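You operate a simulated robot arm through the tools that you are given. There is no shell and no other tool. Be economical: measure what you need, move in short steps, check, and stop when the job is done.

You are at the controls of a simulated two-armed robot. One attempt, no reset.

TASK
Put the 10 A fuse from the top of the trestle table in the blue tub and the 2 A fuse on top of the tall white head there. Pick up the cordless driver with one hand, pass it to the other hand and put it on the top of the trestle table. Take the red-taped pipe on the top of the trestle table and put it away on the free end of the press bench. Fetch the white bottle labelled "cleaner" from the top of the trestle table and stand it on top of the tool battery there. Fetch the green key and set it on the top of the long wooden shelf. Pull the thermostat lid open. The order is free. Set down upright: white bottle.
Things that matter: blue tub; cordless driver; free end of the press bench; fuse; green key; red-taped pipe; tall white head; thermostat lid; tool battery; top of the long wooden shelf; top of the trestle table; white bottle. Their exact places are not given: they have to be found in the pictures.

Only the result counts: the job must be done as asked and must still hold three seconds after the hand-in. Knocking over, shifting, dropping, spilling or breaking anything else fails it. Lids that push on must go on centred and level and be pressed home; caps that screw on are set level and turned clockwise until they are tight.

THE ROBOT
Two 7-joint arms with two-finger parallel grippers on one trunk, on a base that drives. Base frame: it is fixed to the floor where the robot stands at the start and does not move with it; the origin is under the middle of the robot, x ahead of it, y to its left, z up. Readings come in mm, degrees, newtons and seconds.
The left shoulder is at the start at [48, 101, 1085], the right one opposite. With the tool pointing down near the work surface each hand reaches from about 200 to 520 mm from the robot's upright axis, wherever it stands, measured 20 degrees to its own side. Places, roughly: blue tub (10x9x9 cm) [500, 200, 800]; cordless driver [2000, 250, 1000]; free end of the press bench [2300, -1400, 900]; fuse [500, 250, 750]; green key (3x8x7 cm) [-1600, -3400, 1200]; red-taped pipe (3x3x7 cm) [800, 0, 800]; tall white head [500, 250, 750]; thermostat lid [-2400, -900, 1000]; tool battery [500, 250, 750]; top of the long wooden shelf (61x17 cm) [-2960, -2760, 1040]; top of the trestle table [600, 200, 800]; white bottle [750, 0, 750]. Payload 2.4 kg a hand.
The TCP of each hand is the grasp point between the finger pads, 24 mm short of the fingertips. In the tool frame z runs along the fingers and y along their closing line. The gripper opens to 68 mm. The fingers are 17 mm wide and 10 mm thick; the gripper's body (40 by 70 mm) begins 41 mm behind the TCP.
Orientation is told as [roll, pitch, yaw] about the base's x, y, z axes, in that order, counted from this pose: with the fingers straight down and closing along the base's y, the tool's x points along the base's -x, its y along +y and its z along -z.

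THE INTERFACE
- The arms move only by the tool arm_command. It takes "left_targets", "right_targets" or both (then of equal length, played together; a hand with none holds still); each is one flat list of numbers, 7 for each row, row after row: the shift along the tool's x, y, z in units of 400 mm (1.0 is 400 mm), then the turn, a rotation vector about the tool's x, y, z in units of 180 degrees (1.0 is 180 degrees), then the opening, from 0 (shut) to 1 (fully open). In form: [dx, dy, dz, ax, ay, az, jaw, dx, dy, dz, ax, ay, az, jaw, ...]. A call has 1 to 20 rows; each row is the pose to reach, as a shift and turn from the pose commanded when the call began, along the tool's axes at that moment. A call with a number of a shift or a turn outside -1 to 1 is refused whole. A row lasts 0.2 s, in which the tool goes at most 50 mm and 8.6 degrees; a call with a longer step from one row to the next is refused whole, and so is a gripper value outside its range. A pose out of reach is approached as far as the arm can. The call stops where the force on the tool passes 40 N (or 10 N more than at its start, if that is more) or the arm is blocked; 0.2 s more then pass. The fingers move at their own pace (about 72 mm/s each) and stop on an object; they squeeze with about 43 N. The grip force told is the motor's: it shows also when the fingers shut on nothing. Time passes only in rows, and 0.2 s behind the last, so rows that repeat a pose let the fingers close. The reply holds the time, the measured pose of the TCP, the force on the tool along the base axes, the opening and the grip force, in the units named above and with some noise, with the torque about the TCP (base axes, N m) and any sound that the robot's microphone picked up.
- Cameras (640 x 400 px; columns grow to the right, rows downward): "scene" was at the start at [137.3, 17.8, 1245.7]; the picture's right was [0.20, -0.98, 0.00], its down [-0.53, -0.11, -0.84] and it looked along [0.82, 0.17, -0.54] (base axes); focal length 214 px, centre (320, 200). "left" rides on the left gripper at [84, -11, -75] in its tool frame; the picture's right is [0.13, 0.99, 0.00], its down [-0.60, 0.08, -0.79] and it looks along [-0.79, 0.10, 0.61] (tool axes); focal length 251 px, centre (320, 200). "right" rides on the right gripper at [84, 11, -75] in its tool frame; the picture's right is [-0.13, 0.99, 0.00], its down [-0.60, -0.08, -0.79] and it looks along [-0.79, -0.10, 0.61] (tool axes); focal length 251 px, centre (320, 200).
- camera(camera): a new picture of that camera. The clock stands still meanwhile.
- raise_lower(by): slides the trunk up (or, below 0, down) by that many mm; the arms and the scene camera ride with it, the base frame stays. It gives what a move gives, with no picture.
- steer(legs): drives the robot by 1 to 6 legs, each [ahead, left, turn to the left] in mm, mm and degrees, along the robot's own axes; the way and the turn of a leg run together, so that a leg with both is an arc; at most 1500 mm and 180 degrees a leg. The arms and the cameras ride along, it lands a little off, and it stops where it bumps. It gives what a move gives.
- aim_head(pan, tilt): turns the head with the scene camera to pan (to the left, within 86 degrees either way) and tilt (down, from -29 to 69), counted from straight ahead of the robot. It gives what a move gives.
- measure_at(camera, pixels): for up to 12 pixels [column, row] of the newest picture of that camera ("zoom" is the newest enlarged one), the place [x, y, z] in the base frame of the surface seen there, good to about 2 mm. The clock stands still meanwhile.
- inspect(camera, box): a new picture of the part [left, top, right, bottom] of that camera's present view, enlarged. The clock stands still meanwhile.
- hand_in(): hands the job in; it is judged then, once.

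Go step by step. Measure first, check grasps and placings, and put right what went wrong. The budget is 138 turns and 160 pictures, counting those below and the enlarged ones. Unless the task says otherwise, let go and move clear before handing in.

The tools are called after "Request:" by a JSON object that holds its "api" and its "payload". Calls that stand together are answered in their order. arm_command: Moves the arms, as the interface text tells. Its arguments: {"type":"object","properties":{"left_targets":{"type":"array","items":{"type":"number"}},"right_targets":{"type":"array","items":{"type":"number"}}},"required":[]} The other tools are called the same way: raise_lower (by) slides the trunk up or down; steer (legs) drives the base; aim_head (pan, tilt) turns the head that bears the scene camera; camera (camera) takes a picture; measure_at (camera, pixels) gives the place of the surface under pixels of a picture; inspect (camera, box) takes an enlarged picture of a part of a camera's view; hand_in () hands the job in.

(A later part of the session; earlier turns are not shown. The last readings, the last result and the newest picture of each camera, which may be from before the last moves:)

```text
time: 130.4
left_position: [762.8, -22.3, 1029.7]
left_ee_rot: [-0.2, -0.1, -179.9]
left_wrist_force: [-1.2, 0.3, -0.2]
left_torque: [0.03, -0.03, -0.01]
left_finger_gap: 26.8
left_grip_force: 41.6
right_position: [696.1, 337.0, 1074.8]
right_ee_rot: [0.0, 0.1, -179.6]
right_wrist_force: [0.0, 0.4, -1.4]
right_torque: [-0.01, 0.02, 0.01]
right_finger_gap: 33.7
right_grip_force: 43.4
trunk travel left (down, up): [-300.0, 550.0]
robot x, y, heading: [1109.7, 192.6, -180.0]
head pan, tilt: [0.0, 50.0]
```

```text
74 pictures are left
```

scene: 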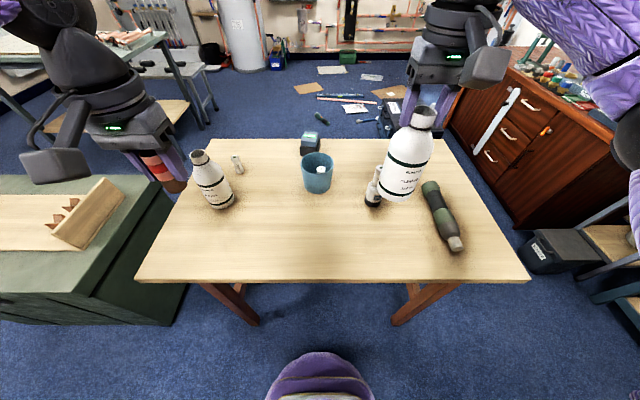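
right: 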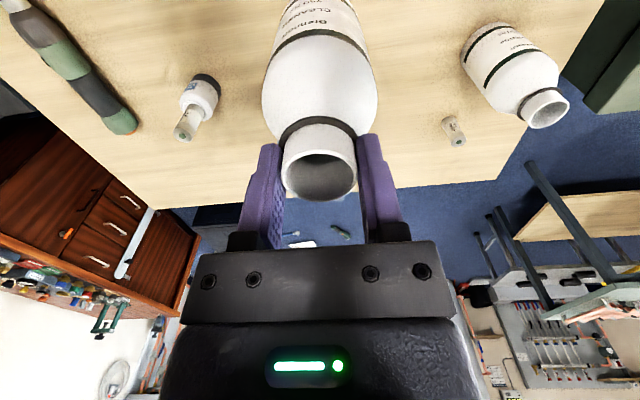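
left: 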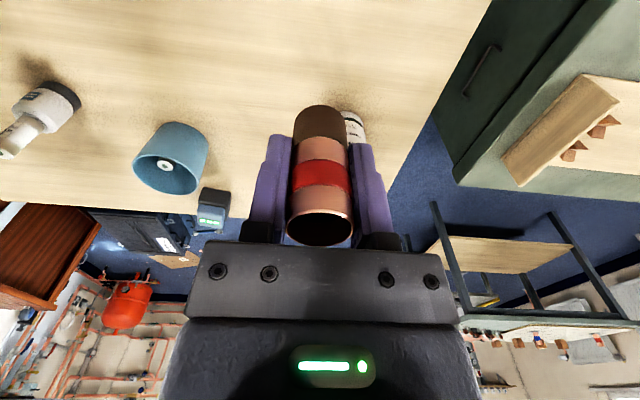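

Both the bottle and the pipe are held. I'll back off, turn around and move toward the press bench, then look.

Request:
{"api": "steer", "payload": {"legs": [[-240, 0, 0], [0, 0, 90], [0, 0, 90]]}}

Request:
{"api": "aim_head", "payload": {"pan": -50, "tilt": 25}}

Request:
{"api": "camera", "payload": {"camera": "scene"}}

```text
time: 139.8
left_position: [1693.1, 415.0, 1029.1]
left_ee_rot: [-0.2, -0.1, 1.0]
left_wrist_force: [-0.4, -0.3, -1.3]
left_torque: [-0.02, 0.01, -0.03]
left_finger_gap: 26.8
left_grip_force: 41.6
right_position: [1765.7, 54.9, 1074.5]
right_ee_rot: [0.0, 0.2, 1.2]
right_wrist_force: [-0.4, -0.7, -0.8]
right_torque: [-0.03, 0.03, 0.02]
right_finger_gap: 34.0
right_grip_force: 43.4
trunk travel left (down, up): [-300.0, 550.0]
robot x, y, heading: [1349.3, 192.5, 1.3]
head pan, tilt: [0.0, 50.0]
```

```text
time: 141.0
left_position: [1693.7, 414.9, 1028.1]
left_ee_rot: [-0.2, -0.2, 1.1]
left_wrist_force: [0.1, -0.4, -0.6]
left_torque: [-0.02, -0.04, -0.01]
left_finger_gap: 26.3
left_grip_force: 41.3
right_position: [1766.5, 55.2, 1073.9]
right_ee_rot: [0.1, 0.1, 1.2]
right_wrist_force: [0.1, 0.3, -1.7]
right_torque: [-0.01, 0.03, -0.03]
right_finger_gap: 33.6
right_grip_force: 43.2
trunk travel left (down, up): [-300.0, 550.0]
robot x, y, heading: [1350.3, 191.2, 1.0]
head pan, tilt: [-50.0, 25.0]
```

```text
73 pictures are left
```

scene: 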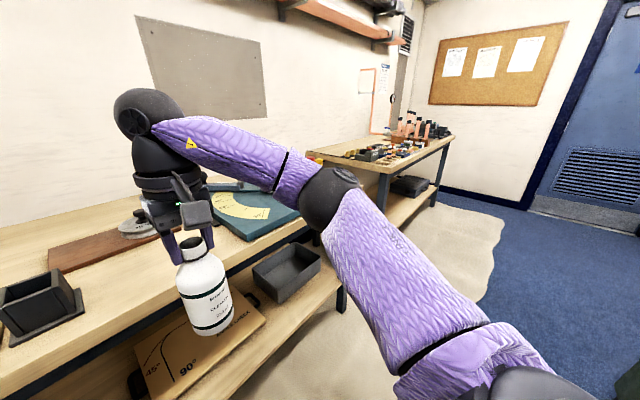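

The press bench is the second one, around (390,150). I'll drive right 1300 and look at its free end.

Request:
{"api": "steer", "payload": {"legs": [[0, 0, -1.2], [0, -1300, 0]]}}

Request:
{"api": "aim_head", "payload": {"pan": -5, "tilt": 28}}

Request:
{"api": "camera", "payload": {"camera": "scene"}}

```text
time: 148.0
left_position: [1695.6, -916.0, 1028.6]
left_ee_rot: [-0.2, -0.2, 0.2]
left_wrist_force: [-0.3, -0.7, -0.3]
left_torque: [0.01, 0.0, 0.0]
left_finger_gap: 26.5
left_grip_force: 41.8
right_position: [1763.9, -1275.5, 1074.9]
right_ee_rot: [0.0, 0.1, 0.4]
right_wrist_force: [0.4, -0.2, -1.0]
right_torque: [-0.02, 0.0, 0.0]
right_finger_gap: 33.6
right_grip_force: 43.1
trunk travel left (down, up): [-300.0, 550.0]
robot x, y, heading: [1348.1, -1131.3, 0.3]
head pan, tilt: [-50.0, 25.0]
```

```text
time: 149.1
left_position: [1696.7, -915.3, 1028.6]
left_ee_rot: [-0.3, -0.1, 0.2]
left_wrist_force: [0.5, -0.9, -0.8]
left_torque: [0.01, 0.01, 0.0]
left_finger_gap: 26.7
left_grip_force: 41.7
right_position: [1763.3, -1274.9, 1073.6]
right_ee_rot: [0.0, 0.1, 0.5]
right_wrist_force: [-0.6, 0.1, -1.8]
right_torque: [0.0, 0.02, -0.03]
right_finger_gap: 33.8
right_grip_force: 42.9
trunk travel left (down, up): [-300.0, 550.0]
robot x, y, heading: [1346.9, -1132.6, 0.0]
head pan, tilt: [-5.0, 28.0]
```

```text
72 pictures are left
```

scene: 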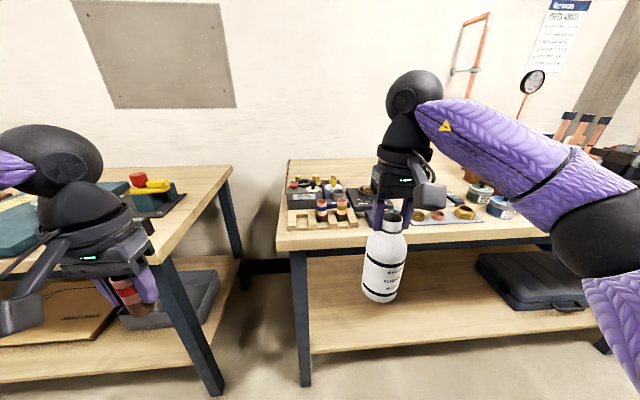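

The bench in front carries fittings at its left end. I'll enlarge it and look further right to find the free end.

Request:
{"api": "inspect", "payload": {"camera": "scene", "box": [270, 130, 570, 270]}}

Request:
{"api": "measure_at", "payload": {"camera": "scene", "pixels": [[285, 240], [295, 165], [330, 165], [350, 160], [350, 200], [232, 170], [170, 250], [380, 165], [520, 235]]}}

Request:
{"api": "aim_head", "payload": {"pan": -45, "tilt": 25}}

Request:
{"api": "camera", "payload": {"camera": "scene"}}

```text
2.13 times, centred on (420, 200) of scene
```

zoom: 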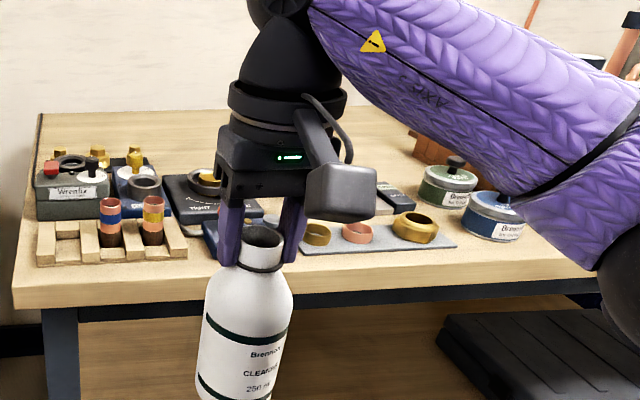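

```text
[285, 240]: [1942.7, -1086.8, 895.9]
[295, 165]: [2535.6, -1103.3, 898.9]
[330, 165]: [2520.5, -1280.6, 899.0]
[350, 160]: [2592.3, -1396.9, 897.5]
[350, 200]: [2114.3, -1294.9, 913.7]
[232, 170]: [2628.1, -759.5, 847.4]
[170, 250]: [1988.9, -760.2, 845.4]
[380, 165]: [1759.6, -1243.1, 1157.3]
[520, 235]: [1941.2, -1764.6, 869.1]
```

```text
time: 150.2
left_position: [1696.1, -915.4, 1028.0]
left_ee_rot: [-0.2, -0.1, 0.1]
left_wrist_force: [0.3, -0.5, -0.2]
left_torque: [0.01, 0.02, 0.0]
left_finger_gap: 26.5
left_grip_force: 41.8
right_position: [1763.6, -1275.6, 1073.3]
right_ee_rot: [0.1, 0.2, 0.4]
right_wrist_force: [0.7, 0.3, -2.1]
right_torque: [0.0, -0.02, 0.0]
right_finger_gap: 33.8
right_grip_force: 43.0
trunk travel left (down, up): [-300.0, 550.0]
robot x, y, heading: [1349.2, -1133.7, 0.3]
head pan, tilt: [-45.0, 25.0]
```

```text
70 pictures are left
```

scene: 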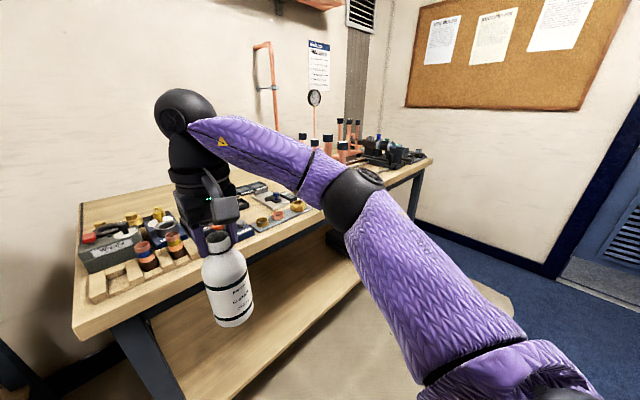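

The bench has a wooden rack with similar taped pipes and other fittings, so I need an overhead look to see which end is free. I'll raise the trunk 300 and look.

Request:
{"api": "raise_lower", "payload": {"by": 300}}

Request:
{"api": "aim_head", "payload": {"pan": -25, "tilt": 35}}

Request:
{"api": "camera", "payload": {"camera": "scene"}}

```text
time: 153.2
left_position: [1696.4, -915.2, 1327.9]
left_ee_rot: [-0.1, -0.1, 0.2]
left_wrist_force: [-0.7, 0.6, 0.0]
left_torque: [0.0, 0.0, -0.01]
left_finger_gap: 26.8
left_grip_force: 41.8
right_position: [1762.9, -1276.0, 1372.8]
right_ee_rot: [0.0, 0.0, 0.4]
right_wrist_force: [-0.5, -0.3, -2.1]
right_torque: [-0.02, -0.05, -0.02]
right_finger_gap: 33.3
right_grip_force: 42.8
trunk travel left (down, up): [-600.0, 250.0]
robot x, y, heading: [1350.8, -1132.8, 0.4]
head pan, tilt: [-45.0, 25.0]
```

```text
time: 154.0
left_position: [1696.7, -915.2, 1328.4]
left_ee_rot: [-0.2, -0.1, 0.2]
left_wrist_force: [-0.2, 0.8, 0.3]
left_torque: [0.01, 0.01, 0.01]
left_finger_gap: 26.9
left_grip_force: 42.0
right_position: [1762.4, -1275.0, 1373.8]
right_ee_rot: [0.0, 0.1, 0.4]
right_wrist_force: [0.6, -0.4, -0.9]
right_torque: [-0.01, -0.01, -0.01]
right_finger_gap: 33.6
right_grip_force: 42.9
trunk travel left (down, up): [-600.0, 250.0]
robot x, y, heading: [1349.8, -1135.4, 0.3]
head pan, tilt: [-25.0, 35.0]
```

```text
69 pictures are left
```

scene: 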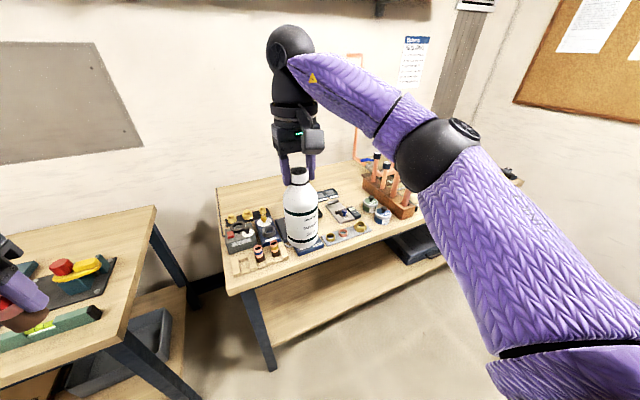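

Request:
{"api": "inspect", "payload": {"camera": "scene", "box": [210, 150, 420, 300]}}

Request:
{"api": "measure_at", "payload": {"camera": "scene", "pixels": [[222, 190], [345, 175], [350, 195], [240, 205], [234, 268], [285, 250], [375, 205], [410, 215], [345, 245], [320, 180], [232, 225]]}}

```text
2.67 times, centred on (315, 225) of scene
```

zoom: 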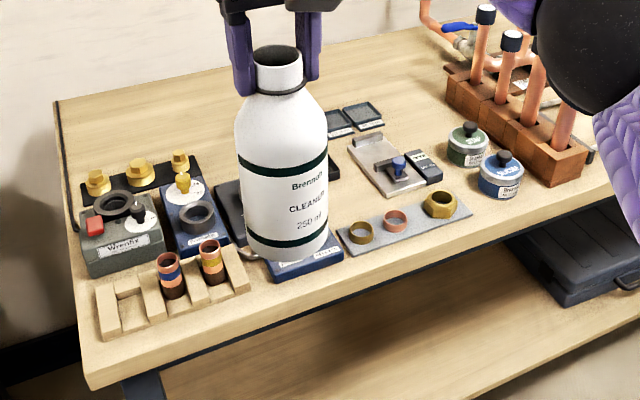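

```text
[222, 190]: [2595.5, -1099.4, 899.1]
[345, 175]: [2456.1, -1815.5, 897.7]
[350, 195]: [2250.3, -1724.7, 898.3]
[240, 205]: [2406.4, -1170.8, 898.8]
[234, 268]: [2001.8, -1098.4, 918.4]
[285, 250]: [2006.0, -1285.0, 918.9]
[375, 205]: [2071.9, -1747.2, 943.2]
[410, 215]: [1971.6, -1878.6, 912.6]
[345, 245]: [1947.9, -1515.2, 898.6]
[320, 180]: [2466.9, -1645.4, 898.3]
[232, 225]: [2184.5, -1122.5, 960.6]
```

The bottle hides the middle of the bench. I'll drive right 430 to see it from another angle, which also suits placing with the left hand.

Request:
{"api": "steer", "payload": {"legs": [[0, -430, 0]]}}

Request:
{"api": "aim_head", "payload": {"pan": 5, "tilt": 35}}

Request:
{"api": "camera", "payload": {"camera": "scene"}}

Request:
{"api": "inspect", "payload": {"camera": "scene", "box": [150, 130, 450, 300]}}

```text
time: 156.7
left_position: [1696.7, -1359.3, 1328.5]
left_ee_rot: [-0.2, 0.0, -0.5]
left_wrist_force: [1.1, 0.0, -0.5]
left_torque: [0.01, -0.02, 0.0]
left_finger_gap: 26.5
left_grip_force: 41.4
right_position: [1761.9, -1720.1, 1374.0]
right_ee_rot: [0.0, 0.1, -0.3]
right_wrist_force: [0.2, -0.3, -1.1]
right_torque: [0.04, -0.01, -0.01]
right_finger_gap: 33.6
right_grip_force: 43.2
trunk travel left (down, up): [-600.0, 250.0]
robot x, y, heading: [1345.7, -1574.0, -0.3]
head pan, tilt: [-25.0, 35.0]
```

```text
time: 157.6
left_position: [1697.2, -1358.9, 1329.6]
left_ee_rot: [-0.2, -0.1, -0.4]
left_wrist_force: [-0.3, 0.3, 0.1]
left_torque: [-0.01, 0.03, 0.02]
left_finger_gap: 27.0
left_grip_force: 41.9
right_position: [1761.6, -1719.8, 1374.5]
right_ee_rot: [0.0, 0.0, -0.3]
right_wrist_force: [0.1, -0.2, -1.6]
right_torque: [0.02, -0.01, -0.03]
right_finger_gap: 33.4
right_grip_force: 42.9
trunk travel left (down, up): [-600.0, 250.0]
robot x, y, heading: [1349.1, -1569.8, -0.4]
head pan, tilt: [5.0, 35.0]
```

```text
67 pictures are left
```

scene: 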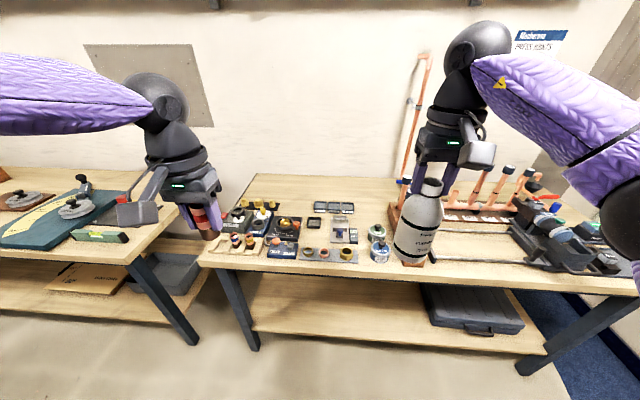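

```text
2.13 times, centred on (300, 215) of scene
```

zoom: 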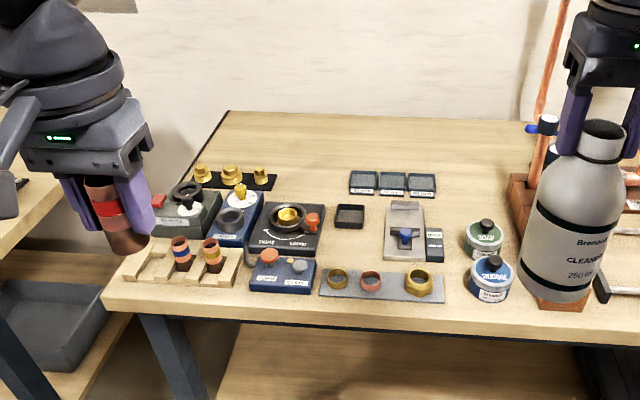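

The press machine is at the right end, so the left end is the free one. I'll measure open patches there: (360,250), (310,180) and (450,200) in the zoom, plus neighbours.

Request:
{"api": "measure_at", "payload": {"camera": "zoom", "pixels": [[360, 250], [328, 250], [384, 250], [350, 228], [360, 268], [310, 180], [310, 200], [450, 210], [372, 205], [465, 270], [282, 180], [345, 190]]}}

```text
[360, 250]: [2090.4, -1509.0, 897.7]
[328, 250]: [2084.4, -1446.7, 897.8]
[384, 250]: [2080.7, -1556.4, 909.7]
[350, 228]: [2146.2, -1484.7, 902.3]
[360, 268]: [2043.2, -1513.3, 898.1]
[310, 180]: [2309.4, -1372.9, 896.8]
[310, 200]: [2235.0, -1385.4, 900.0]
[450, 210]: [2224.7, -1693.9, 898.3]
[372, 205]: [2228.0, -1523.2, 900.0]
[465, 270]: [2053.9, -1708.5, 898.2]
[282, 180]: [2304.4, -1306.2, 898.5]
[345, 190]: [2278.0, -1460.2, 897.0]
```

The patch around (2305,−1385), z 898 is empty and matches the given place. Before driving in I'll check the bench's lower shelf and front rail positions.

Request:
{"api": "measure_at", "payload": {"camera": "scene", "pixels": [[350, 272], [350, 345], [350, 338], [350, 320], [250, 345], [420, 275], [350, 282]]}}

Request:
{"api": "raise_lower", "payload": {"by": -120}}

```text
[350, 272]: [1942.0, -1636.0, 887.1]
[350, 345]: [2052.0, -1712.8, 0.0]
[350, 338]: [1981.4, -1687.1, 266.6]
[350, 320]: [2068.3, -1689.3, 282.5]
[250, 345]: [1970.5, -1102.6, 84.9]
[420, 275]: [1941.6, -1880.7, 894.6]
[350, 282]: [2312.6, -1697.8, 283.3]
```

```text
time: 159.1
left_position: [1696.6, -1359.1, 1209.1]
left_ee_rot: [-0.2, -0.2, -0.5]
left_wrist_force: [-0.2, 0.4, -0.2]
left_torque: [0.03, -0.01, 0.01]
left_finger_gap: 26.8
left_grip_force: 42.0
right_position: [1759.7, -1719.7, 1253.7]
right_ee_rot: [0.0, 0.1, -0.3]
right_wrist_force: [-0.9, -0.5, -0.8]
right_torque: [0.0, -0.01, -0.03]
right_finger_gap: 33.3
right_grip_force: 42.8
trunk travel left (down, up): [-480.0, 370.0]
robot x, y, heading: [1348.9, -1574.6, -0.5]
head pan, tilt: [5.0, 35.0]
```

There's clearance to x≈1815 (bench edge 1942, shelf edge 1981 at z 266). The bottle would pass near the upright copper pipes, so I'll raise and retract it first and check the pipe tops.

Request:
{"api": "arm_command", "payload": {"right_targets": [0.06, 0, -0.06, 0, 0, 0, 0, 0.12, 0, -0.12, 0, 0, 0, 0, 0.18, 0, -0.18, 0, 0, 0, 0, 0.24, 0, -0.24, 0, 0, 0, 0, 0.3, 0, -0.3, 0, 0, 0, 0]}}

Request:
{"api": "aim_head", "payload": {"pan": -15, "tilt": 30}}

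Request:
{"api": "camera", "payload": {"camera": "scene"}}

```text
time: 160.3
left_position: [1695.4, -1358.9, 1208.7]
left_ee_rot: [-0.3, -0.1, -0.4]
left_wrist_force: [-0.3, 0.0, -1.2]
left_torque: [-0.01, 0.0, -0.02]
left_finger_gap: 26.5
left_grip_force: 41.3
right_position: [1638.9, -1717.5, 1374.6]
right_ee_rot: [0.0, 0.1, -0.2]
right_wrist_force: [0.0, 0.5, -1.9]
right_torque: [0.05, -0.01, 0.04]
right_finger_gap: 33.4
right_grip_force: 43.1
trunk travel left (down, up): [-480.0, 370.0]
robot x, y, heading: [1346.2, -1570.5, -0.4]
head pan, tilt: [5.0, 35.0]
```

```text
time: 161.2
left_position: [1696.8, -1358.3, 1210.4]
left_ee_rot: [-0.3, -0.2, -0.5]
left_wrist_force: [-0.5, 0.1, -1.5]
left_torque: [0.01, -0.02, -0.01]
left_finger_gap: 26.6
left_grip_force: 41.4
right_position: [1639.7, -1717.0, 1374.7]
right_ee_rot: [0.0, 0.3, -0.3]
right_wrist_force: [-0.6, -1.0, -1.2]
right_torque: [-0.01, 0.0, 0.03]
right_finger_gap: 33.3
right_grip_force: 43.3
trunk travel left (down, up): [-480.0, 370.0]
robot x, y, heading: [1342.5, -1571.2, -0.5]
head pan, tilt: [-15.0, 30.0]
```

```text
65 pictures are left
```

scene: 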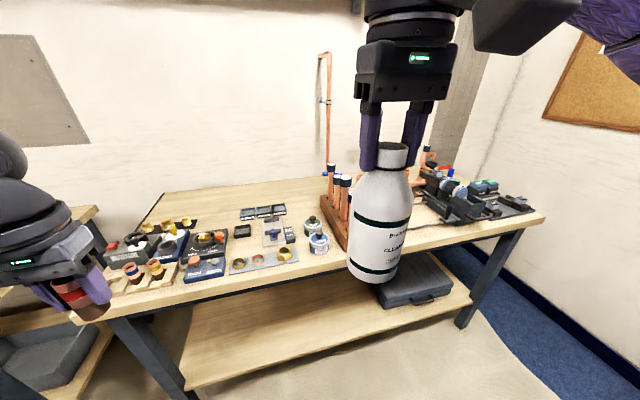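

Request:
{"api": "measure_at", "payload": {"camera": "scene", "pixels": [[332, 168], [345, 180], [337, 180], [427, 150], [340, 240], [325, 60], [335, 200], [230, 185], [210, 237], [185, 222]]}}

```text
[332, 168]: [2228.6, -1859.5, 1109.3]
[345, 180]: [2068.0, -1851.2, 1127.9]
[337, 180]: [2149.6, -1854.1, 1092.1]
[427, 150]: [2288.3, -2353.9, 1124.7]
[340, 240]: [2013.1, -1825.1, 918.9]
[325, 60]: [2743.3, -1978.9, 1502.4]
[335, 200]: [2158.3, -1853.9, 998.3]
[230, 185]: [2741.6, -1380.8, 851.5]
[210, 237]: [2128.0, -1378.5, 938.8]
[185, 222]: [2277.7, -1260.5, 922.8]
```

The pipe tops reach z≈1130 while the bottle's bottom is at ≈1208, so it's clear. I'll drive in 465 mm ahead and 20 right.

Request:
{"api": "steer", "payload": {"legs": [[0, -20, 0.4], [465, 0, 0]]}}

Request:
{"api": "aim_head", "payload": {"pan": 20, "tilt": 45}}

Request:
{"api": "camera", "payload": {"camera": "scene"}}

Request:
{"api": "camera", "payload": {"camera": "left"}}

```text
time: 164.3
left_position: [2159.4, -1374.8, 1208.7]
left_ee_rot: [-0.2, -0.1, 0.2]
left_wrist_force: [-0.2, 0.3, -0.5]
left_torque: [0.02, 0.05, 0.04]
left_finger_gap: 26.6
left_grip_force: 41.5
right_position: [2108.9, -1732.6, 1374.3]
right_ee_rot: [-0.1, 0.1, 0.4]
right_wrist_force: [0.3, -0.4, -1.4]
right_torque: [-0.01, -0.01, -0.02]
right_finger_gap: 33.3
right_grip_force: 42.9
trunk travel left (down, up): [-480.0, 370.0]
robot x, y, heading: [1813.4, -1591.4, 0.1]
head pan, tilt: [-15.0, 30.0]
```

```text
time: 165.3
left_position: [2159.1, -1372.6, 1209.2]
left_ee_rot: [-0.2, -0.1, 0.2]
left_wrist_force: [-0.9, 0.2, -0.4]
left_torque: [0.01, -0.03, -0.02]
left_finger_gap: 26.7
left_grip_force: 41.9
right_position: [2107.7, -1732.6, 1375.1]
right_ee_rot: [0.0, 0.2, 0.4]
right_wrist_force: [-0.8, -0.7, -1.7]
right_torque: [0.0, 0.0, 0.02]
right_finger_gap: 33.1
right_grip_force: 42.5
trunk travel left (down, up): [-480.0, 370.0]
robot x, y, heading: [1814.3, -1589.0, 0.3]
head pan, tilt: [20.0, 45.0]
```

```text
64 pictures are left
```

scene: 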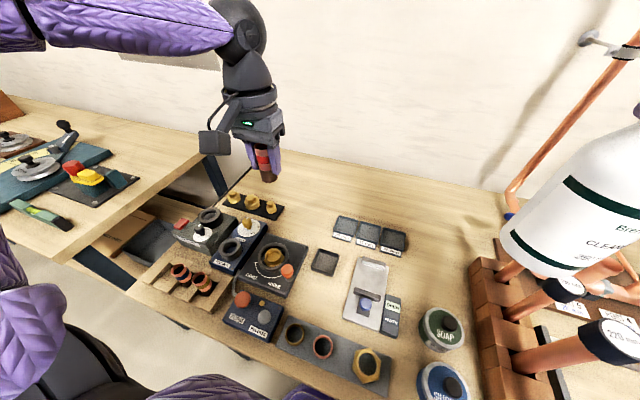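

```text
63 pictures are left
```

left: 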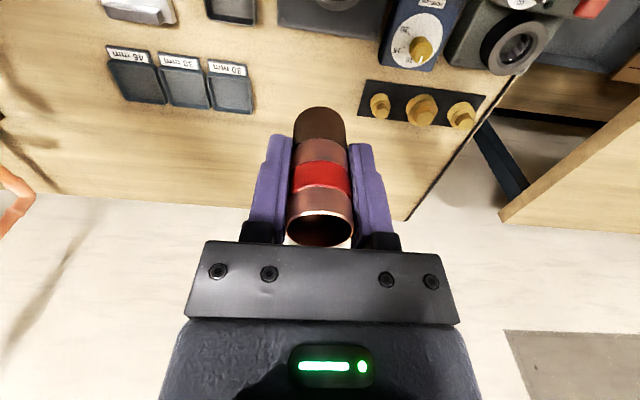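

The free patch lies between the tiles (edge (252,95)) and the brass mat (edge (362,95)) in the left view. I'll measure it, along with the pipe's ends.

Request:
{"api": "measure_at", "payload": {"camera": "left", "pixels": [[252, 110], [250, 75], [362, 115], [368, 80], [300, 80], [300, 45], [320, 212], [320, 150], [308, 108]]}}

```text
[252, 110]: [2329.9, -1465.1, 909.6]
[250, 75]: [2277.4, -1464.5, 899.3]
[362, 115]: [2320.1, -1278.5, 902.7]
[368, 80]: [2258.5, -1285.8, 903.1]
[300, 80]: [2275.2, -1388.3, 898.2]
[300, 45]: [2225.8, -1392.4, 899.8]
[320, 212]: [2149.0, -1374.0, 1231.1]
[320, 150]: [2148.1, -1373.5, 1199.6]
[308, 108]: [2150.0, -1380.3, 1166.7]
```

The patch centre is y≈−1375, so I'll place at x≈2295. I'll extend the left hand 136 mm at height first.

Request:
{"api": "arm_command", "payload": {"left_targets": [-0.1, 0, 0.05, 0, 0, 0, 0, -0.2, 0, 0.1, 0, 0, 0, 0, -0.3, 0, 0.15, 0, 0, 0, 0, -0.34, 0, 0.2, 0, 0, 0, 0]}}

Request:
{"api": "raise_lower", "payload": {"by": -110}}

Request:
{"api": "camera", "payload": {"camera": "left"}}

Request:
{"api": "camera", "payload": {"camera": "scene"}}

```text
time: 166.3
left_position: [2259.5, -1364.3, 1133.3]
left_ee_rot: [-0.2, -0.2, 0.1]
left_wrist_force: [0.2, -1.4, -0.7]
left_torque: [0.02, -0.04, 0.01]
left_finger_gap: 26.5
left_grip_force: 41.8
left hand out of reach, approached as far as the arm can: row 3, 4
right_position: [2107.4, -1732.2, 1374.4]
right_ee_rot: [0.0, 0.0, 0.4]
right_wrist_force: [-0.4, 0.7, -2.1]
right_torque: [0.02, -0.02, -0.02]
right_finger_gap: 33.3
right_grip_force: 42.8
trunk travel left (down, up): [-480.0, 370.0]
robot x, y, heading: [1811.6, -1587.2, 0.4]
head pan, tilt: [20.0, 45.0]
```

```text
time: 167.8
left_position: [2258.4, -1366.2, 1024.1]
left_ee_rot: [-0.2, -0.1, 0.2]
left_wrist_force: [-0.3, 0.1, -0.2]
left_torque: [-0.02, -0.03, -0.02]
left_finger_gap: 26.8
left_grip_force: 41.8
right_position: [2107.4, -1733.6, 1263.9]
right_ee_rot: [-0.1, 0.2, 0.4]
right_wrist_force: [-0.5, 1.1, -1.3]
right_torque: [-0.01, 0.01, 0.03]
right_finger_gap: 33.1
right_grip_force: 43.0
trunk travel left (down, up): [-370.0, 480.0]
robot x, y, heading: [1812.8, -1589.1, 0.3]
head pan, tilt: [20.0, 45.0]
```

```text
62 pictures are left
```

left: 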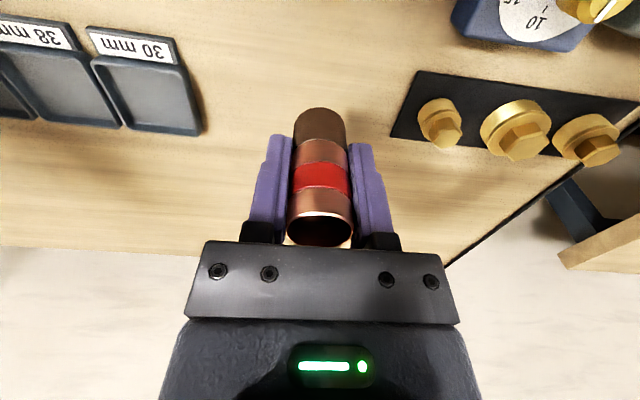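

```text
61 pictures are left
```

scene: 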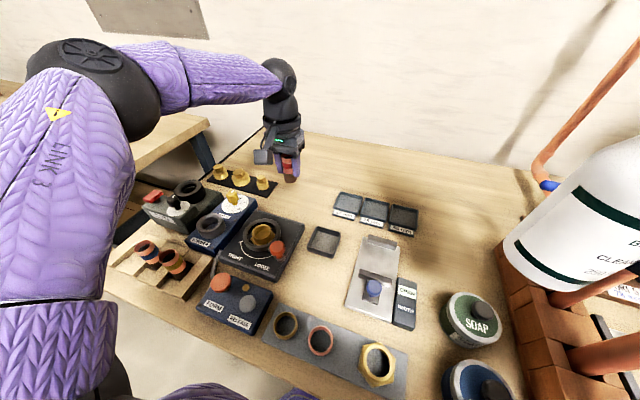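

The pipe is over the patch at (2258,−1366). I'll check the heights of the stove knob and ring (262,235), (275,250) below the hand's camera bracket.

Request:
{"api": "measure_at", "payload": {"camera": "scene", "pixels": [[262, 228], [277, 245], [262, 213], [255, 212], [300, 215], [265, 180], [290, 180], [263, 158]]}}

Request:
{"api": "steer", "payload": {"legs": [[12, 0, 0]]}}

```text
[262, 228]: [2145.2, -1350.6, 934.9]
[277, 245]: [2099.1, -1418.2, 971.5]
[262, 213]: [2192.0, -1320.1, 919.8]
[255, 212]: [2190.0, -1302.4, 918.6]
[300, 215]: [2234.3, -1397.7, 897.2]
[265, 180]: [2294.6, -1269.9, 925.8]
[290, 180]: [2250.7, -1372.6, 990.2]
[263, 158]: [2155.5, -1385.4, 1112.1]
```

```text
time: 168.6
left_position: [2264.2, -1366.6, 1023.7]
left_ee_rot: [-0.2, -0.1, 0.1]
left_wrist_force: [0.2, -0.3, -0.4]
left_torque: [0.01, 0.0, 0.01]
left_finger_gap: 26.5
left_grip_force: 41.5
right_position: [2111.3, -1733.4, 1264.0]
right_ee_rot: [0.1, 0.0, 0.4]
right_wrist_force: [0.3, 0.2, -2.1]
right_torque: [0.0, -0.03, -0.01]
right_finger_gap: 33.1
right_grip_force: 43.6
trunk travel left (down, up): [-370.0, 480.0]
robot x, y, heading: [1816.5, -1588.1, 0.4]
head pan, tilt: [20.0, 45.0]
stopped in leg 1: the robot was blocked; the commanded pose is now the measured one
```

The base touched at x≈1816, so I'll back off 6 mm and not push further. Then I'll lower the pipe with the trunk to just above the bench.

Request:
{"api": "steer", "payload": {"legs": [[-6, 0, 0]]}}

Request:
{"api": "raise_lower", "payload": {"by": -70}}

Request:
{"api": "camera", "payload": {"camera": "scene"}}

Request:
{"api": "camera", "payload": {"camera": "left"}}

```text
time: 169.3
left_position: [2257.1, -1365.3, 1024.6]
left_ee_rot: [-0.2, -0.1, 0.1]
left_wrist_force: [-0.1, 0.0, -0.9]
left_torque: [-0.01, -0.03, 0.0]
left_finger_gap: 26.8
left_grip_force: 41.5
right_position: [2105.1, -1732.2, 1264.7]
right_ee_rot: [0.0, 0.2, 0.4]
right_wrist_force: [-1.5, 0.5, -0.9]
right_torque: [-0.02, -0.01, 0.0]
right_finger_gap: 32.9
right_grip_force: 42.9
trunk travel left (down, up): [-370.0, 480.0]
robot x, y, heading: [1813.0, -1590.1, 0.0]
head pan, tilt: [20.0, 45.0]
```

```text
time: 170.4
left_position: [2256.9, -1366.2, 954.0]
left_ee_rot: [-0.2, -0.2, 0.2]
left_wrist_force: [0.4, -0.1, -0.3]
left_torque: [0.01, 0.02, -0.01]
left_finger_gap: 26.7
left_grip_force: 41.4
right_position: [2103.7, -1732.9, 1194.6]
right_ee_rot: [0.0, 0.1, 0.4]
right_wrist_force: [0.3, 1.0, -1.7]
right_torque: [0.0, -0.02, -0.03]
right_finger_gap: 33.0
right_grip_force: 43.5
trunk travel left (down, up): [-300.0, 550.0]
robot x, y, heading: [1810.1, -1593.3, 0.2]
head pan, tilt: [20.0, 45.0]
```

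```text
60 pictures are left
```

scene: 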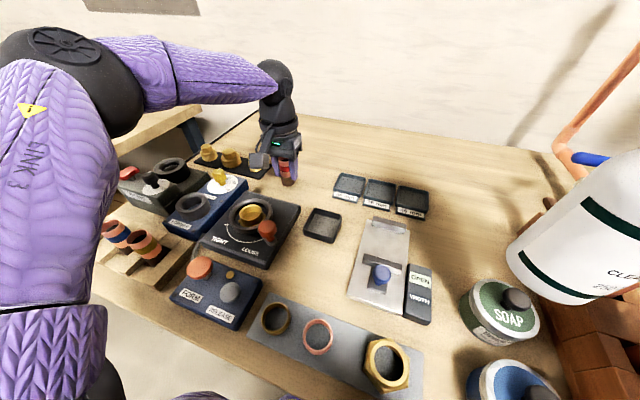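

```text
59 pictures are left
```

left: 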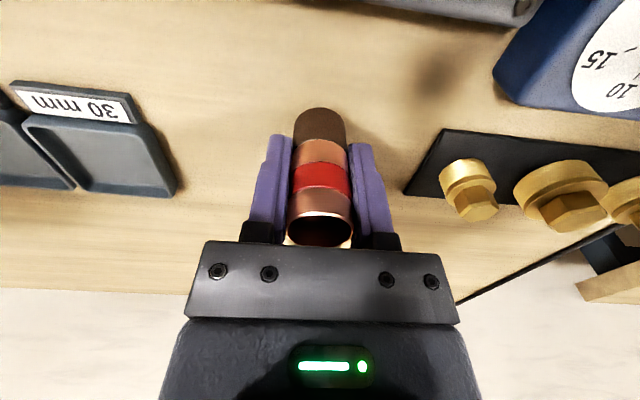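

The pipe is over clear bench. I'll lower 13 mm more and read the force.

Request:
{"api": "raise_lower", "payload": {"by": -13}}

Request:
{"api": "measure_at", "payload": {"camera": "left", "pixels": [[312, 106], [318, 115], [290, 80], [320, 212]]}}

```text
time: 171.0
left_position: [2258.4, -1365.5, 941.5]
left_ee_rot: [-0.1, -0.1, 0.1]
left_wrist_force: [0.7, 0.2, 0.4]
left_torque: [-0.04, -0.02, 0.04]
left_finger_gap: 26.8
left_grip_force: 41.5
right_position: [2105.6, -1732.8, 1181.4]
right_ee_rot: [0.0, 0.1, 0.4]
right_wrist_force: [0.1, 0.5, -1.5]
right_torque: [-0.02, 0.02, 0.0]
right_finger_gap: 33.1
right_grip_force: 43.2
trunk travel left (down, up): [-287.0, 562.0]
robot x, y, heading: [1810.5, -1594.5, 0.3]
head pan, tilt: [20.0, 45.0]
```

```text
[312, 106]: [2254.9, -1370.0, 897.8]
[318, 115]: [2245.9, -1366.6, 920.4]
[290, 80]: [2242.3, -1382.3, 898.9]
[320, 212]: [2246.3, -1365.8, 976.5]
```

The bottom should now be about 1 mm above the bench. I'll lower 2 mm and check the force.

Request:
{"api": "raise_lower", "payload": {"by": -2}}

```text
time: 171.5
left_position: [2258.3, -1366.9, 941.0]
left_ee_rot: [-0.1, -0.4, 0.2]
left_wrist_force: [2.8, 2.2, 18.3]
left_torque: [0.18, -0.1, -0.02]
left_finger_gap: 26.8
left_grip_force: 41.0
right_position: [2104.7, -1732.6, 1181.2]
right_ee_rot: [0.0, 0.0, 0.3]
right_wrist_force: [0.1, 0.1, -2.3]
right_torque: [-0.04, 0.04, 0.0]
right_finger_gap: 32.9
right_grip_force: 43.1
trunk travel left (down, up): [-285.0, 564.0]
robot x, y, heading: [1812.0, -1590.3, 0.0]
head pan, tilt: [20.0, 45.0]
```

Contact at 18 N. I'll ease the trunk up 1 mm, open, and lift clear.

Request:
{"api": "raise_lower", "payload": {"by": 1}}

Request:
{"api": "arm_command", "payload": {"left_targets": [0, 0, 0, 0, 0, 0, 0.6, 0, 0, 0, 0, 0, 0, 0.8, 0, 0, -0.03, 0, 0, 0, 0.8, 0, 0, -0.12, 0, 0, 0, 0.8, 0, 0, -0.22, 0, 0, 0, 0.8]}}

Request:
{"api": "raise_lower", "payload": {"by": 185}}

Request:
{"api": "camera", "payload": {"camera": "scene"}}

```text
time: 172.0
left_position: [2259.8, -1366.4, 941.7]
left_ee_rot: [-0.2, -0.3, 0.2]
left_wrist_force: [4.2, 1.7, 17.0]
left_torque: [0.17, -0.2, -0.01]
left_finger_gap: 26.5
left_grip_force: 41.6
right_position: [2105.6, -1733.0, 1180.8]
right_ee_rot: [0.1, 0.1, 0.3]
right_wrist_force: [0.0, 0.4, -0.4]
right_torque: [0.0, -0.01, -0.03]
right_finger_gap: 32.9
right_grip_force: 42.8
trunk travel left (down, up): [-286.0, 564.0]
robot x, y, heading: [1810.1, -1589.6, 0.1]
head pan, tilt: [20.0, 45.0]
```

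```text
time: 173.2
left_position: [2258.5, -1366.9, 1030.5]
left_ee_rot: [-0.2, -0.1, 0.2]
left_wrist_force: [0.0, 0.5, 0.0]
left_torque: [0.0, 0.01, 0.0]
left_finger_gap: 54.5
left_grip_force: 0.1
right_position: [2105.6, -1732.9, 1180.6]
right_ee_rot: [0.1, 0.0, 0.4]
right_wrist_force: [-0.6, -0.3, -1.7]
right_torque: [-0.03, 0.01, 0.0]
right_finger_gap: 33.0
right_grip_force: 43.1
trunk travel left (down, up): [-286.0, 564.0]
robot x, y, heading: [1812.9, -1592.8, -0.1]
head pan, tilt: [20.0, 45.0]
```

```text
time: 175.3
left_position: [2253.8, -1365.6, 1218.7]
left_ee_rot: [-0.2, -1.0, 0.2]
left_wrist_force: [0.7, -0.4, 0.4]
left_torque: [-0.01, 0.03, 0.0]
left_finger_gap: 54.4
left_grip_force: 0.0
right_position: [2104.9, -1731.8, 1365.6]
right_ee_rot: [0.0, 0.1, 0.4]
right_wrist_force: [-0.1, -0.3, -1.6]
right_torque: [0.01, 0.02, -0.02]
right_finger_gap: 33.3
right_grip_force: 42.9
trunk travel left (down, up): [-471.0, 379.0]
robot x, y, heading: [1812.6, -1593.2, 0.5]
head pan, tilt: [20.0, 45.0]
```

```text
58 pictures are left
```

scene: 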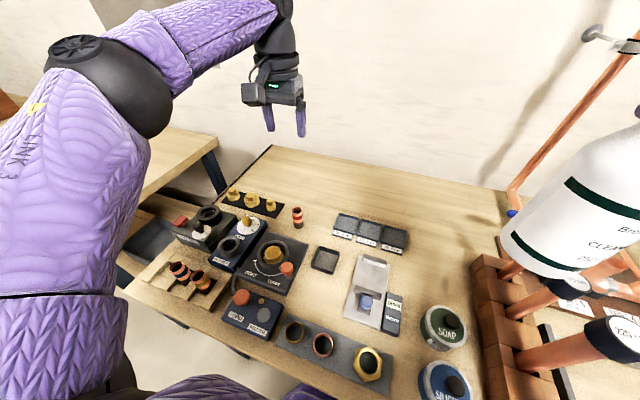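

The red-taped pipe stands at (297,215) on the bench. I'll back out, turn round and look for the way to the near side of the trestle table.

Request:
{"api": "steer", "payload": {"legs": [[-460, 0, 0], [0, 0, -90], [0, 0, -90]]}}

Request:
{"api": "aim_head", "payload": {"pan": 0, "tilt": 30}}

Request:
{"api": "camera", "payload": {"camera": "scene"}}

```text
time: 185.7
left_position: [896.7, -1816.8, 1217.7]
left_ee_rot: [-0.2, -1.0, -179.4]
left_wrist_force: [-0.9, -0.1, 0.1]
left_torque: [0.01, 0.0, 0.01]
left_finger_gap: 54.3
left_grip_force: 0.1
right_position: [1043.3, -1448.6, 1365.2]
right_ee_rot: [0.1, 0.1, -179.3]
right_wrist_force: [-0.2, -0.9, -1.2]
right_torque: [0.03, -0.01, 0.0]
right_finger_gap: 33.0
right_grip_force: 43.0
trunk travel left (down, up): [-471.0, 379.0]
robot x, y, heading: [1338.7, -1592.3, -179.4]
head pan, tilt: [20.0, 45.0]
```

```text
time: 186.5
left_position: [895.4, -1816.7, 1218.9]
left_ee_rot: [-0.2, -1.0, -179.4]
left_wrist_force: [0.3, -0.7, -0.2]
left_torque: [0.02, -0.03, 0.04]
left_finger_gap: 54.4
left_grip_force: 0.0
right_position: [1043.4, -1447.6, 1365.4]
right_ee_rot: [0.1, 0.0, -179.3]
right_wrist_force: [0.0, 0.6, -1.7]
right_torque: [0.0, -0.01, 0.01]
right_finger_gap: 32.9
right_grip_force: 42.5
trunk travel left (down, up): [-471.0, 379.0]
robot x, y, heading: [1342.9, -1585.4, -179.1]
head pan, tilt: [0.0, 30.0]
```

```text
57 pictures are left
```

scene: 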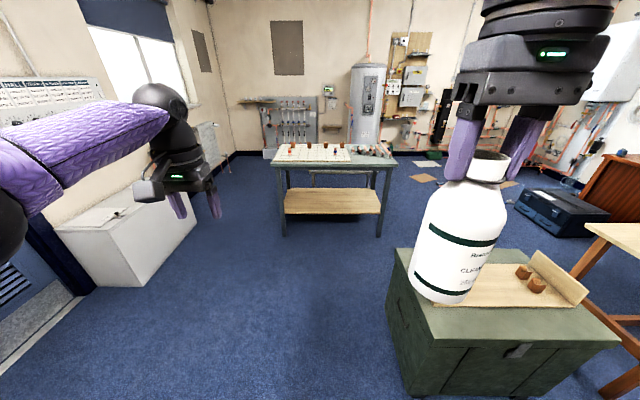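

The floor ahead is open between the green chest and the far work table. I'll measure the chest corners and the far table.

Request:
{"api": "measure_at", "payload": {"camera": "scene", "pixels": [[412, 395], [390, 310], [395, 250], [285, 235], [380, 235], [385, 175], [275, 165], [130, 285], [430, 165], [327, 90], [520, 190]]}}

Request:
{"api": "inspect", "payload": {"camera": "scene", "box": [230, 60, 470, 180]}}

```text
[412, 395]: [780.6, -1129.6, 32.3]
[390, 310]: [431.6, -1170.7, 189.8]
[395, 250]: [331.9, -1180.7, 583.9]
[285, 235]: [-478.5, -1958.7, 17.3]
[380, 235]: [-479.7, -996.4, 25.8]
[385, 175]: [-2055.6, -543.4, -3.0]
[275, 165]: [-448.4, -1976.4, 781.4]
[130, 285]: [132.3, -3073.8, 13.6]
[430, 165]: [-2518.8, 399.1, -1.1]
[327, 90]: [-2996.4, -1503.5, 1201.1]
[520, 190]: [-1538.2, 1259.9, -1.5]
```

```text
2.67 times, centred on (350, 120) of scene
```

zoom: 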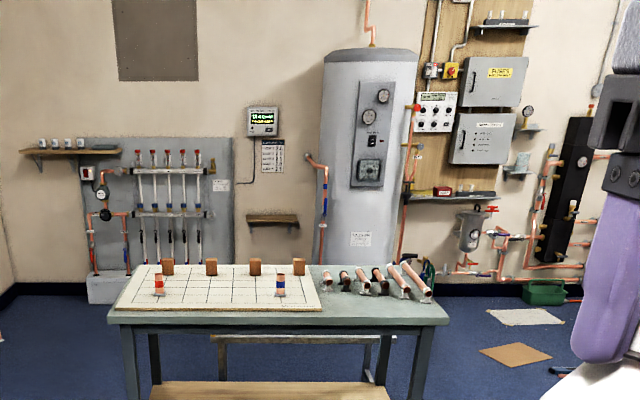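

The chest spans y −1130…−511 and x 331–797, and the far table starts at x≈−480, so there's a lane at x≈0. I'll drive along it to the near side of the trestle table, then turn to face it.

Request:
{"api": "steer", "payload": {"legs": [[0, 0, -0.9], [1343, 0, 0], [0, -950, 0]]}}

Request:
{"api": "steer", "payload": {"legs": [[0, -900, 0], [0, 0, 90], [0, 0, 90]]}}

Request:
{"api": "aim_head", "payload": {"pan": -10, "tilt": 55}}

Request:
{"api": "camera", "payload": {"camera": "scene"}}

```text
time: 198.2
left_position: [-420.3, -815.2, 1218.5]
left_ee_rot: [-0.1, -1.0, 178.1]
left_wrist_force: [0.3, -0.1, -0.8]
left_torque: [0.02, 0.02, -0.02]
left_finger_gap: 54.2
left_grip_force: 0.0
right_position: [-257.7, -452.3, 1365.7]
right_ee_rot: [0.1, 0.0, 178.4]
right_wrist_force: [0.0, 0.8, -0.3]
right_torque: [0.01, -0.01, 0.06]
right_finger_gap: 33.2
right_grip_force: 43.2
trunk travel left (down, up): [-471.0, 379.0]
robot x, y, heading: [29.3, -604.9, 178.3]
head pan, tilt: [0.0, 30.0]
```

```text
time: 210.8
left_position: [494.8, 560.9, 1218.4]
left_ee_rot: [-0.3, -1.0, 2.8]
left_wrist_force: [-0.2, -0.3, 0.1]
left_torque: [0.01, 0.01, 0.05]
left_finger_gap: 54.1
left_grip_force: 0.1
right_position: [360.6, 186.9, 1365.1]
right_ee_rot: [0.1, 0.1, 2.8]
right_wrist_force: [0.9, 0.6, -1.1]
right_torque: [-0.07, 0.0, -0.03]
right_finger_gap: 32.9
right_grip_force: 42.9
trunk travel left (down, up): [-471.0, 379.0]
robot x, y, heading: [61.3, 317.0, 2.7]
head pan, tilt: [0.0, 30.0]
```

```text
time: 211.7
left_position: [493.5, 560.2, 1219.1]
left_ee_rot: [-0.2, -1.0, 2.7]
left_wrist_force: [-0.4, -0.5, 0.4]
left_torque: [-0.01, -0.02, -0.03]
left_finger_gap: 54.4
left_grip_force: 0.1
right_position: [362.3, 188.3, 1364.8]
right_ee_rot: [0.0, 0.0, 2.9]
right_wrist_force: [0.9, 0.4, -1.1]
right_torque: [0.0, -0.02, 0.03]
right_finger_gap: 32.9
right_grip_force: 42.9
trunk travel left (down, up): [-471.0, 379.0]
robot x, y, heading: [63.4, 317.9, 2.8]
head pan, tilt: [-10.0, 55.0]
```

```text
55 pictures are left
```

scene: 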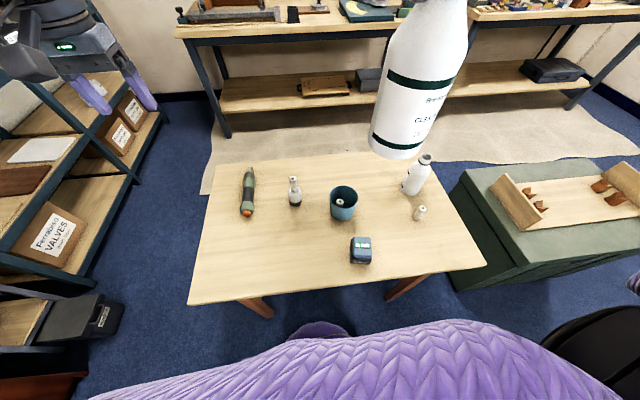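

All items on the table are as left, and the bottle is near the battery (361,250). I'll straighten the heading and measure the battery top.

Request:
{"api": "steer", "payload": {"legs": [[0, 0, -2.8]]}}

Request:
{"api": "inspect", "payload": {"camera": "scene", "box": [320, 215, 410, 280]}}

```text
time: 212.5
left_position: [505.1, 539.3, 1218.4]
left_ee_rot: [-0.2, -1.0, 0.0]
left_wrist_force: [0.1, -0.9, -0.5]
left_torque: [0.02, -0.01, 0.04]
left_finger_gap: 54.3
left_grip_force: 0.0
right_position: [355.6, 171.8, 1365.2]
right_ee_rot: [0.0, 0.1, 0.1]
right_wrist_force: [-0.2, 0.0, -2.1]
right_torque: [-0.01, -0.01, 0.02]
right_finger_gap: 33.0
right_grip_force: 43.1
trunk travel left (down, up): [-471.0, 379.0]
robot x, y, heading: [61.5, 316.8, 0.0]
head pan, tilt: [-10.0, 55.0]
```

```text
6.15 times, centred on (365, 248) of scene
```

zoom: 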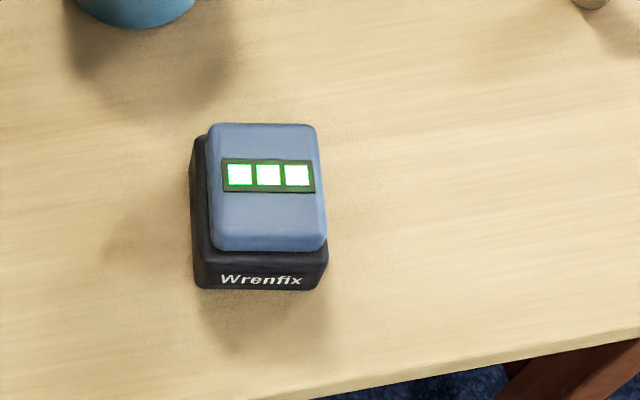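

Request:
{"api": "measure_at", "payload": {"camera": "zoom", "pixels": [[212, 130], [316, 130], [325, 240], [215, 240], [266, 215], [266, 140], [240, 175], [298, 175], [266, 245], [266, 128], [196, 145], [265, 285]]}}

```text
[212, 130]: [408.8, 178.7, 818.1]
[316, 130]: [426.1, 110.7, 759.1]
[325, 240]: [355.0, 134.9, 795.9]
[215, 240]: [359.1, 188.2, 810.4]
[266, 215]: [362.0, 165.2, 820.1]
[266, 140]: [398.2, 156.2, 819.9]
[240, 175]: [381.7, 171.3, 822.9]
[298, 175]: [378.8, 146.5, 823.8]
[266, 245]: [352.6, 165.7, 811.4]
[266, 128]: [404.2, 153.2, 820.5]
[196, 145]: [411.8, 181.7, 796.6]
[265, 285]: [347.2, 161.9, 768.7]
```

The battery top is centred at about (380,159), z≈820–823, with a thin raised LED strip across the middle. I'll lower the trunk 171 and look at the bottle in the right camera to find its axis and bottom.

Request:
{"api": "raise_lower", "payload": {"by": -171}}

Request:
{"api": "camera", "payload": {"camera": "right"}}

Request:
{"api": "camera", "payload": {"camera": "scene"}}

```text
time: 214.5
left_position: [504.5, 538.5, 1047.0]
left_ee_rot: [-0.2, -1.1, -0.1]
left_wrist_force: [0.1, -0.2, 0.4]
left_torque: [-0.01, 0.02, 0.0]
left_finger_gap: 54.7
left_grip_force: 0.0
right_position: [355.4, 171.2, 1194.5]
right_ee_rot: [0.0, 0.1, 0.2]
right_wrist_force: [-0.8, -0.1, -2.5]
right_torque: [0.01, -0.01, 0.03]
right_finger_gap: 32.8
right_grip_force: 42.8
trunk travel left (down, up): [-300.0, 550.0]
robot x, y, heading: [62.1, 317.4, -0.1]
head pan, tilt: [-10.0, 55.0]
```

```text
53 pictures are left
```

right: 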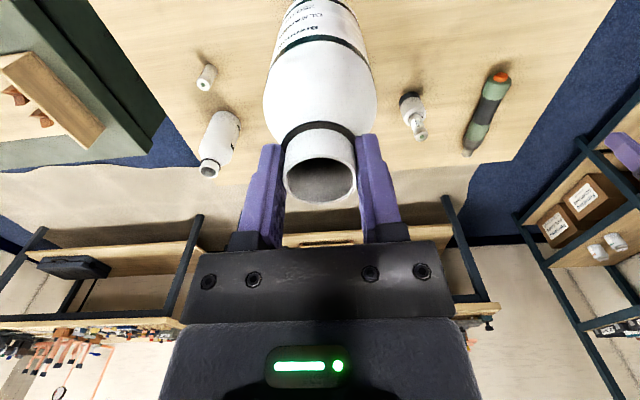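

```text
52 pictures are left
```

scene: 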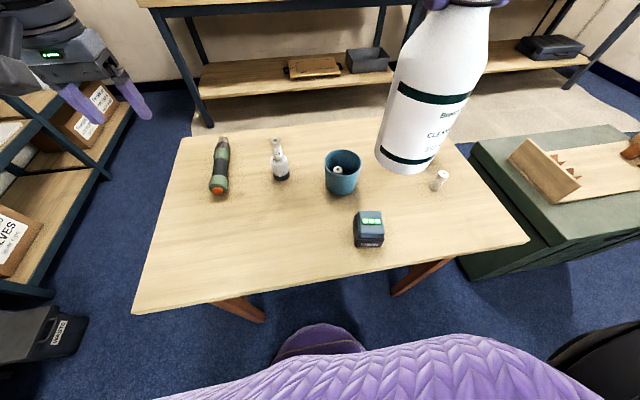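

I'll measure the bottle's rim and lower parts to find tilt, axis and bottom height.

Request:
{"api": "measure_at", "payload": {"camera": "right", "pixels": [[286, 170], [355, 170], [320, 200], [320, 130], [268, 100], [374, 95], [320, 60], [275, 50], [366, 45]]}}

Request:
{"api": "measure_at", "payload": {"camera": "scene", "pixels": [[405, 172], [380, 150], [430, 165], [400, 165], [388, 100], [468, 105], [430, 100], [405, 168]]}}

```text
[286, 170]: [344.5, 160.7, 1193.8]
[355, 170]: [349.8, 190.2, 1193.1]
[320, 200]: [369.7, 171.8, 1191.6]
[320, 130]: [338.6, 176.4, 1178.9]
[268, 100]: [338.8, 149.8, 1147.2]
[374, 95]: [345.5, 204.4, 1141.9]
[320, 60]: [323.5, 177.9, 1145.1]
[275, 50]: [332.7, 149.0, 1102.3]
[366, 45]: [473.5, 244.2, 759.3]
```

```text
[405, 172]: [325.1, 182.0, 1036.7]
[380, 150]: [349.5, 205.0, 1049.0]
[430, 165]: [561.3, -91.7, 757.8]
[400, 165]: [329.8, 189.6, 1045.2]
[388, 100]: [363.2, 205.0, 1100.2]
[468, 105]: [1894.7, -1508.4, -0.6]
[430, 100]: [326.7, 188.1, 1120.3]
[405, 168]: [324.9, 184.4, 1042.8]
```

The bottle is vertical; its axis is ≈(−1,+3) from the TCP and its bottom is 165 mm below. For the axis at (380,159) I need TCP (381,156). I'll move there and lower to about 8 mm above the battery.

Request:
{"api": "arm_command", "payload": {"right_targets": [-0.064, -0.038, 0, 0, 0, 0, 0, -0.064, -0.038, 0.12, 0, 0, 0, 0, -0.064, -0.038, 0.24, 0, 0, 0, 0, -0.064, -0.038, 0.36, 0, 0, 0, 0, -0.064, -0.038, 0.44, 0, 0, 0, 0, -0.064, -0.038, 0.49, 0, 0, 0, 0]}}

Request:
{"api": "camera", "payload": {"camera": "scene"}}

Request:
{"api": "camera", "payload": {"camera": "right"}}

```text
time: 215.9
left_position: [505.3, 538.6, 1047.7]
left_ee_rot: [-0.1, -1.1, -0.1]
left_wrist_force: [1.3, -0.7, -0.4]
left_torque: [0.01, -0.01, 0.03]
left_finger_gap: 54.4
left_grip_force: 0.1
right_position: [380.7, 155.3, 996.5]
right_ee_rot: [0.0, 0.2, 0.1]
right_wrist_force: [-0.3, -0.2, -2.9]
right_torque: [0.0, 0.01, -0.02]
right_finger_gap: 32.9
right_grip_force: 43.2
trunk travel left (down, up): [-300.0, 550.0]
robot x, y, heading: [64.2, 316.5, 0.0]
head pan, tilt: [-10.0, 55.0]
```

```text
51 pictures are left
```

scene: 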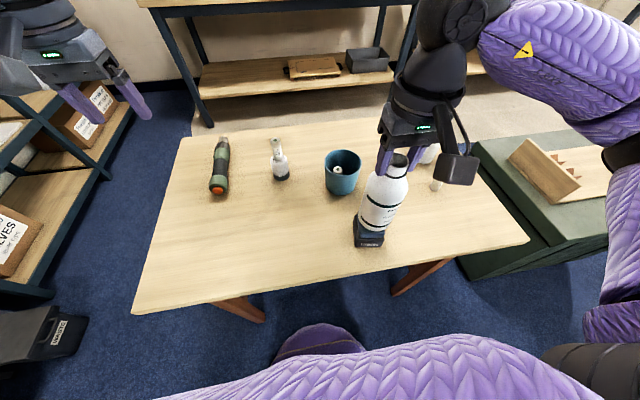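

```text
50 pictures are left
```

right: 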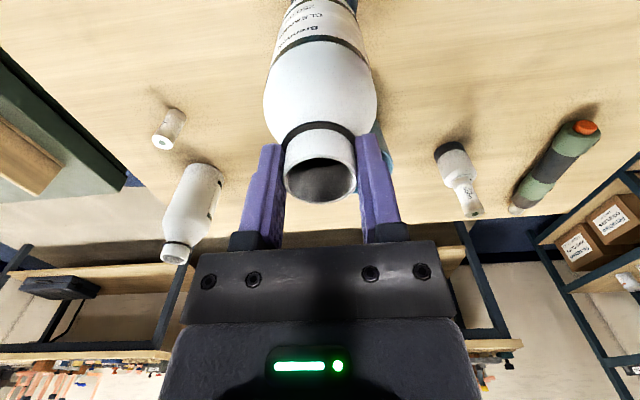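

Request:
{"api": "inspect", "payload": {"camera": "scene", "box": [330, 150, 430, 260]}}

```text
3.64 times, centred on (380, 205) of scene
```

zoom: 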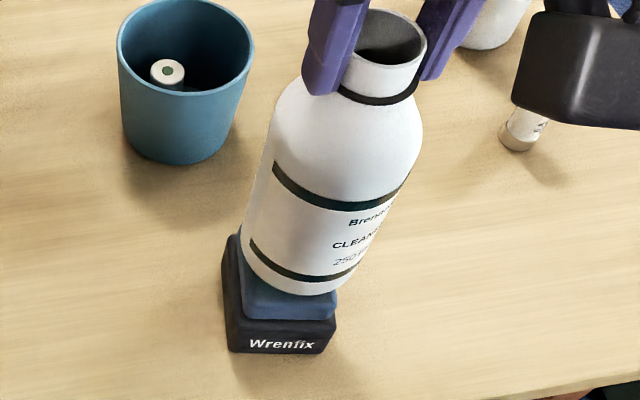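

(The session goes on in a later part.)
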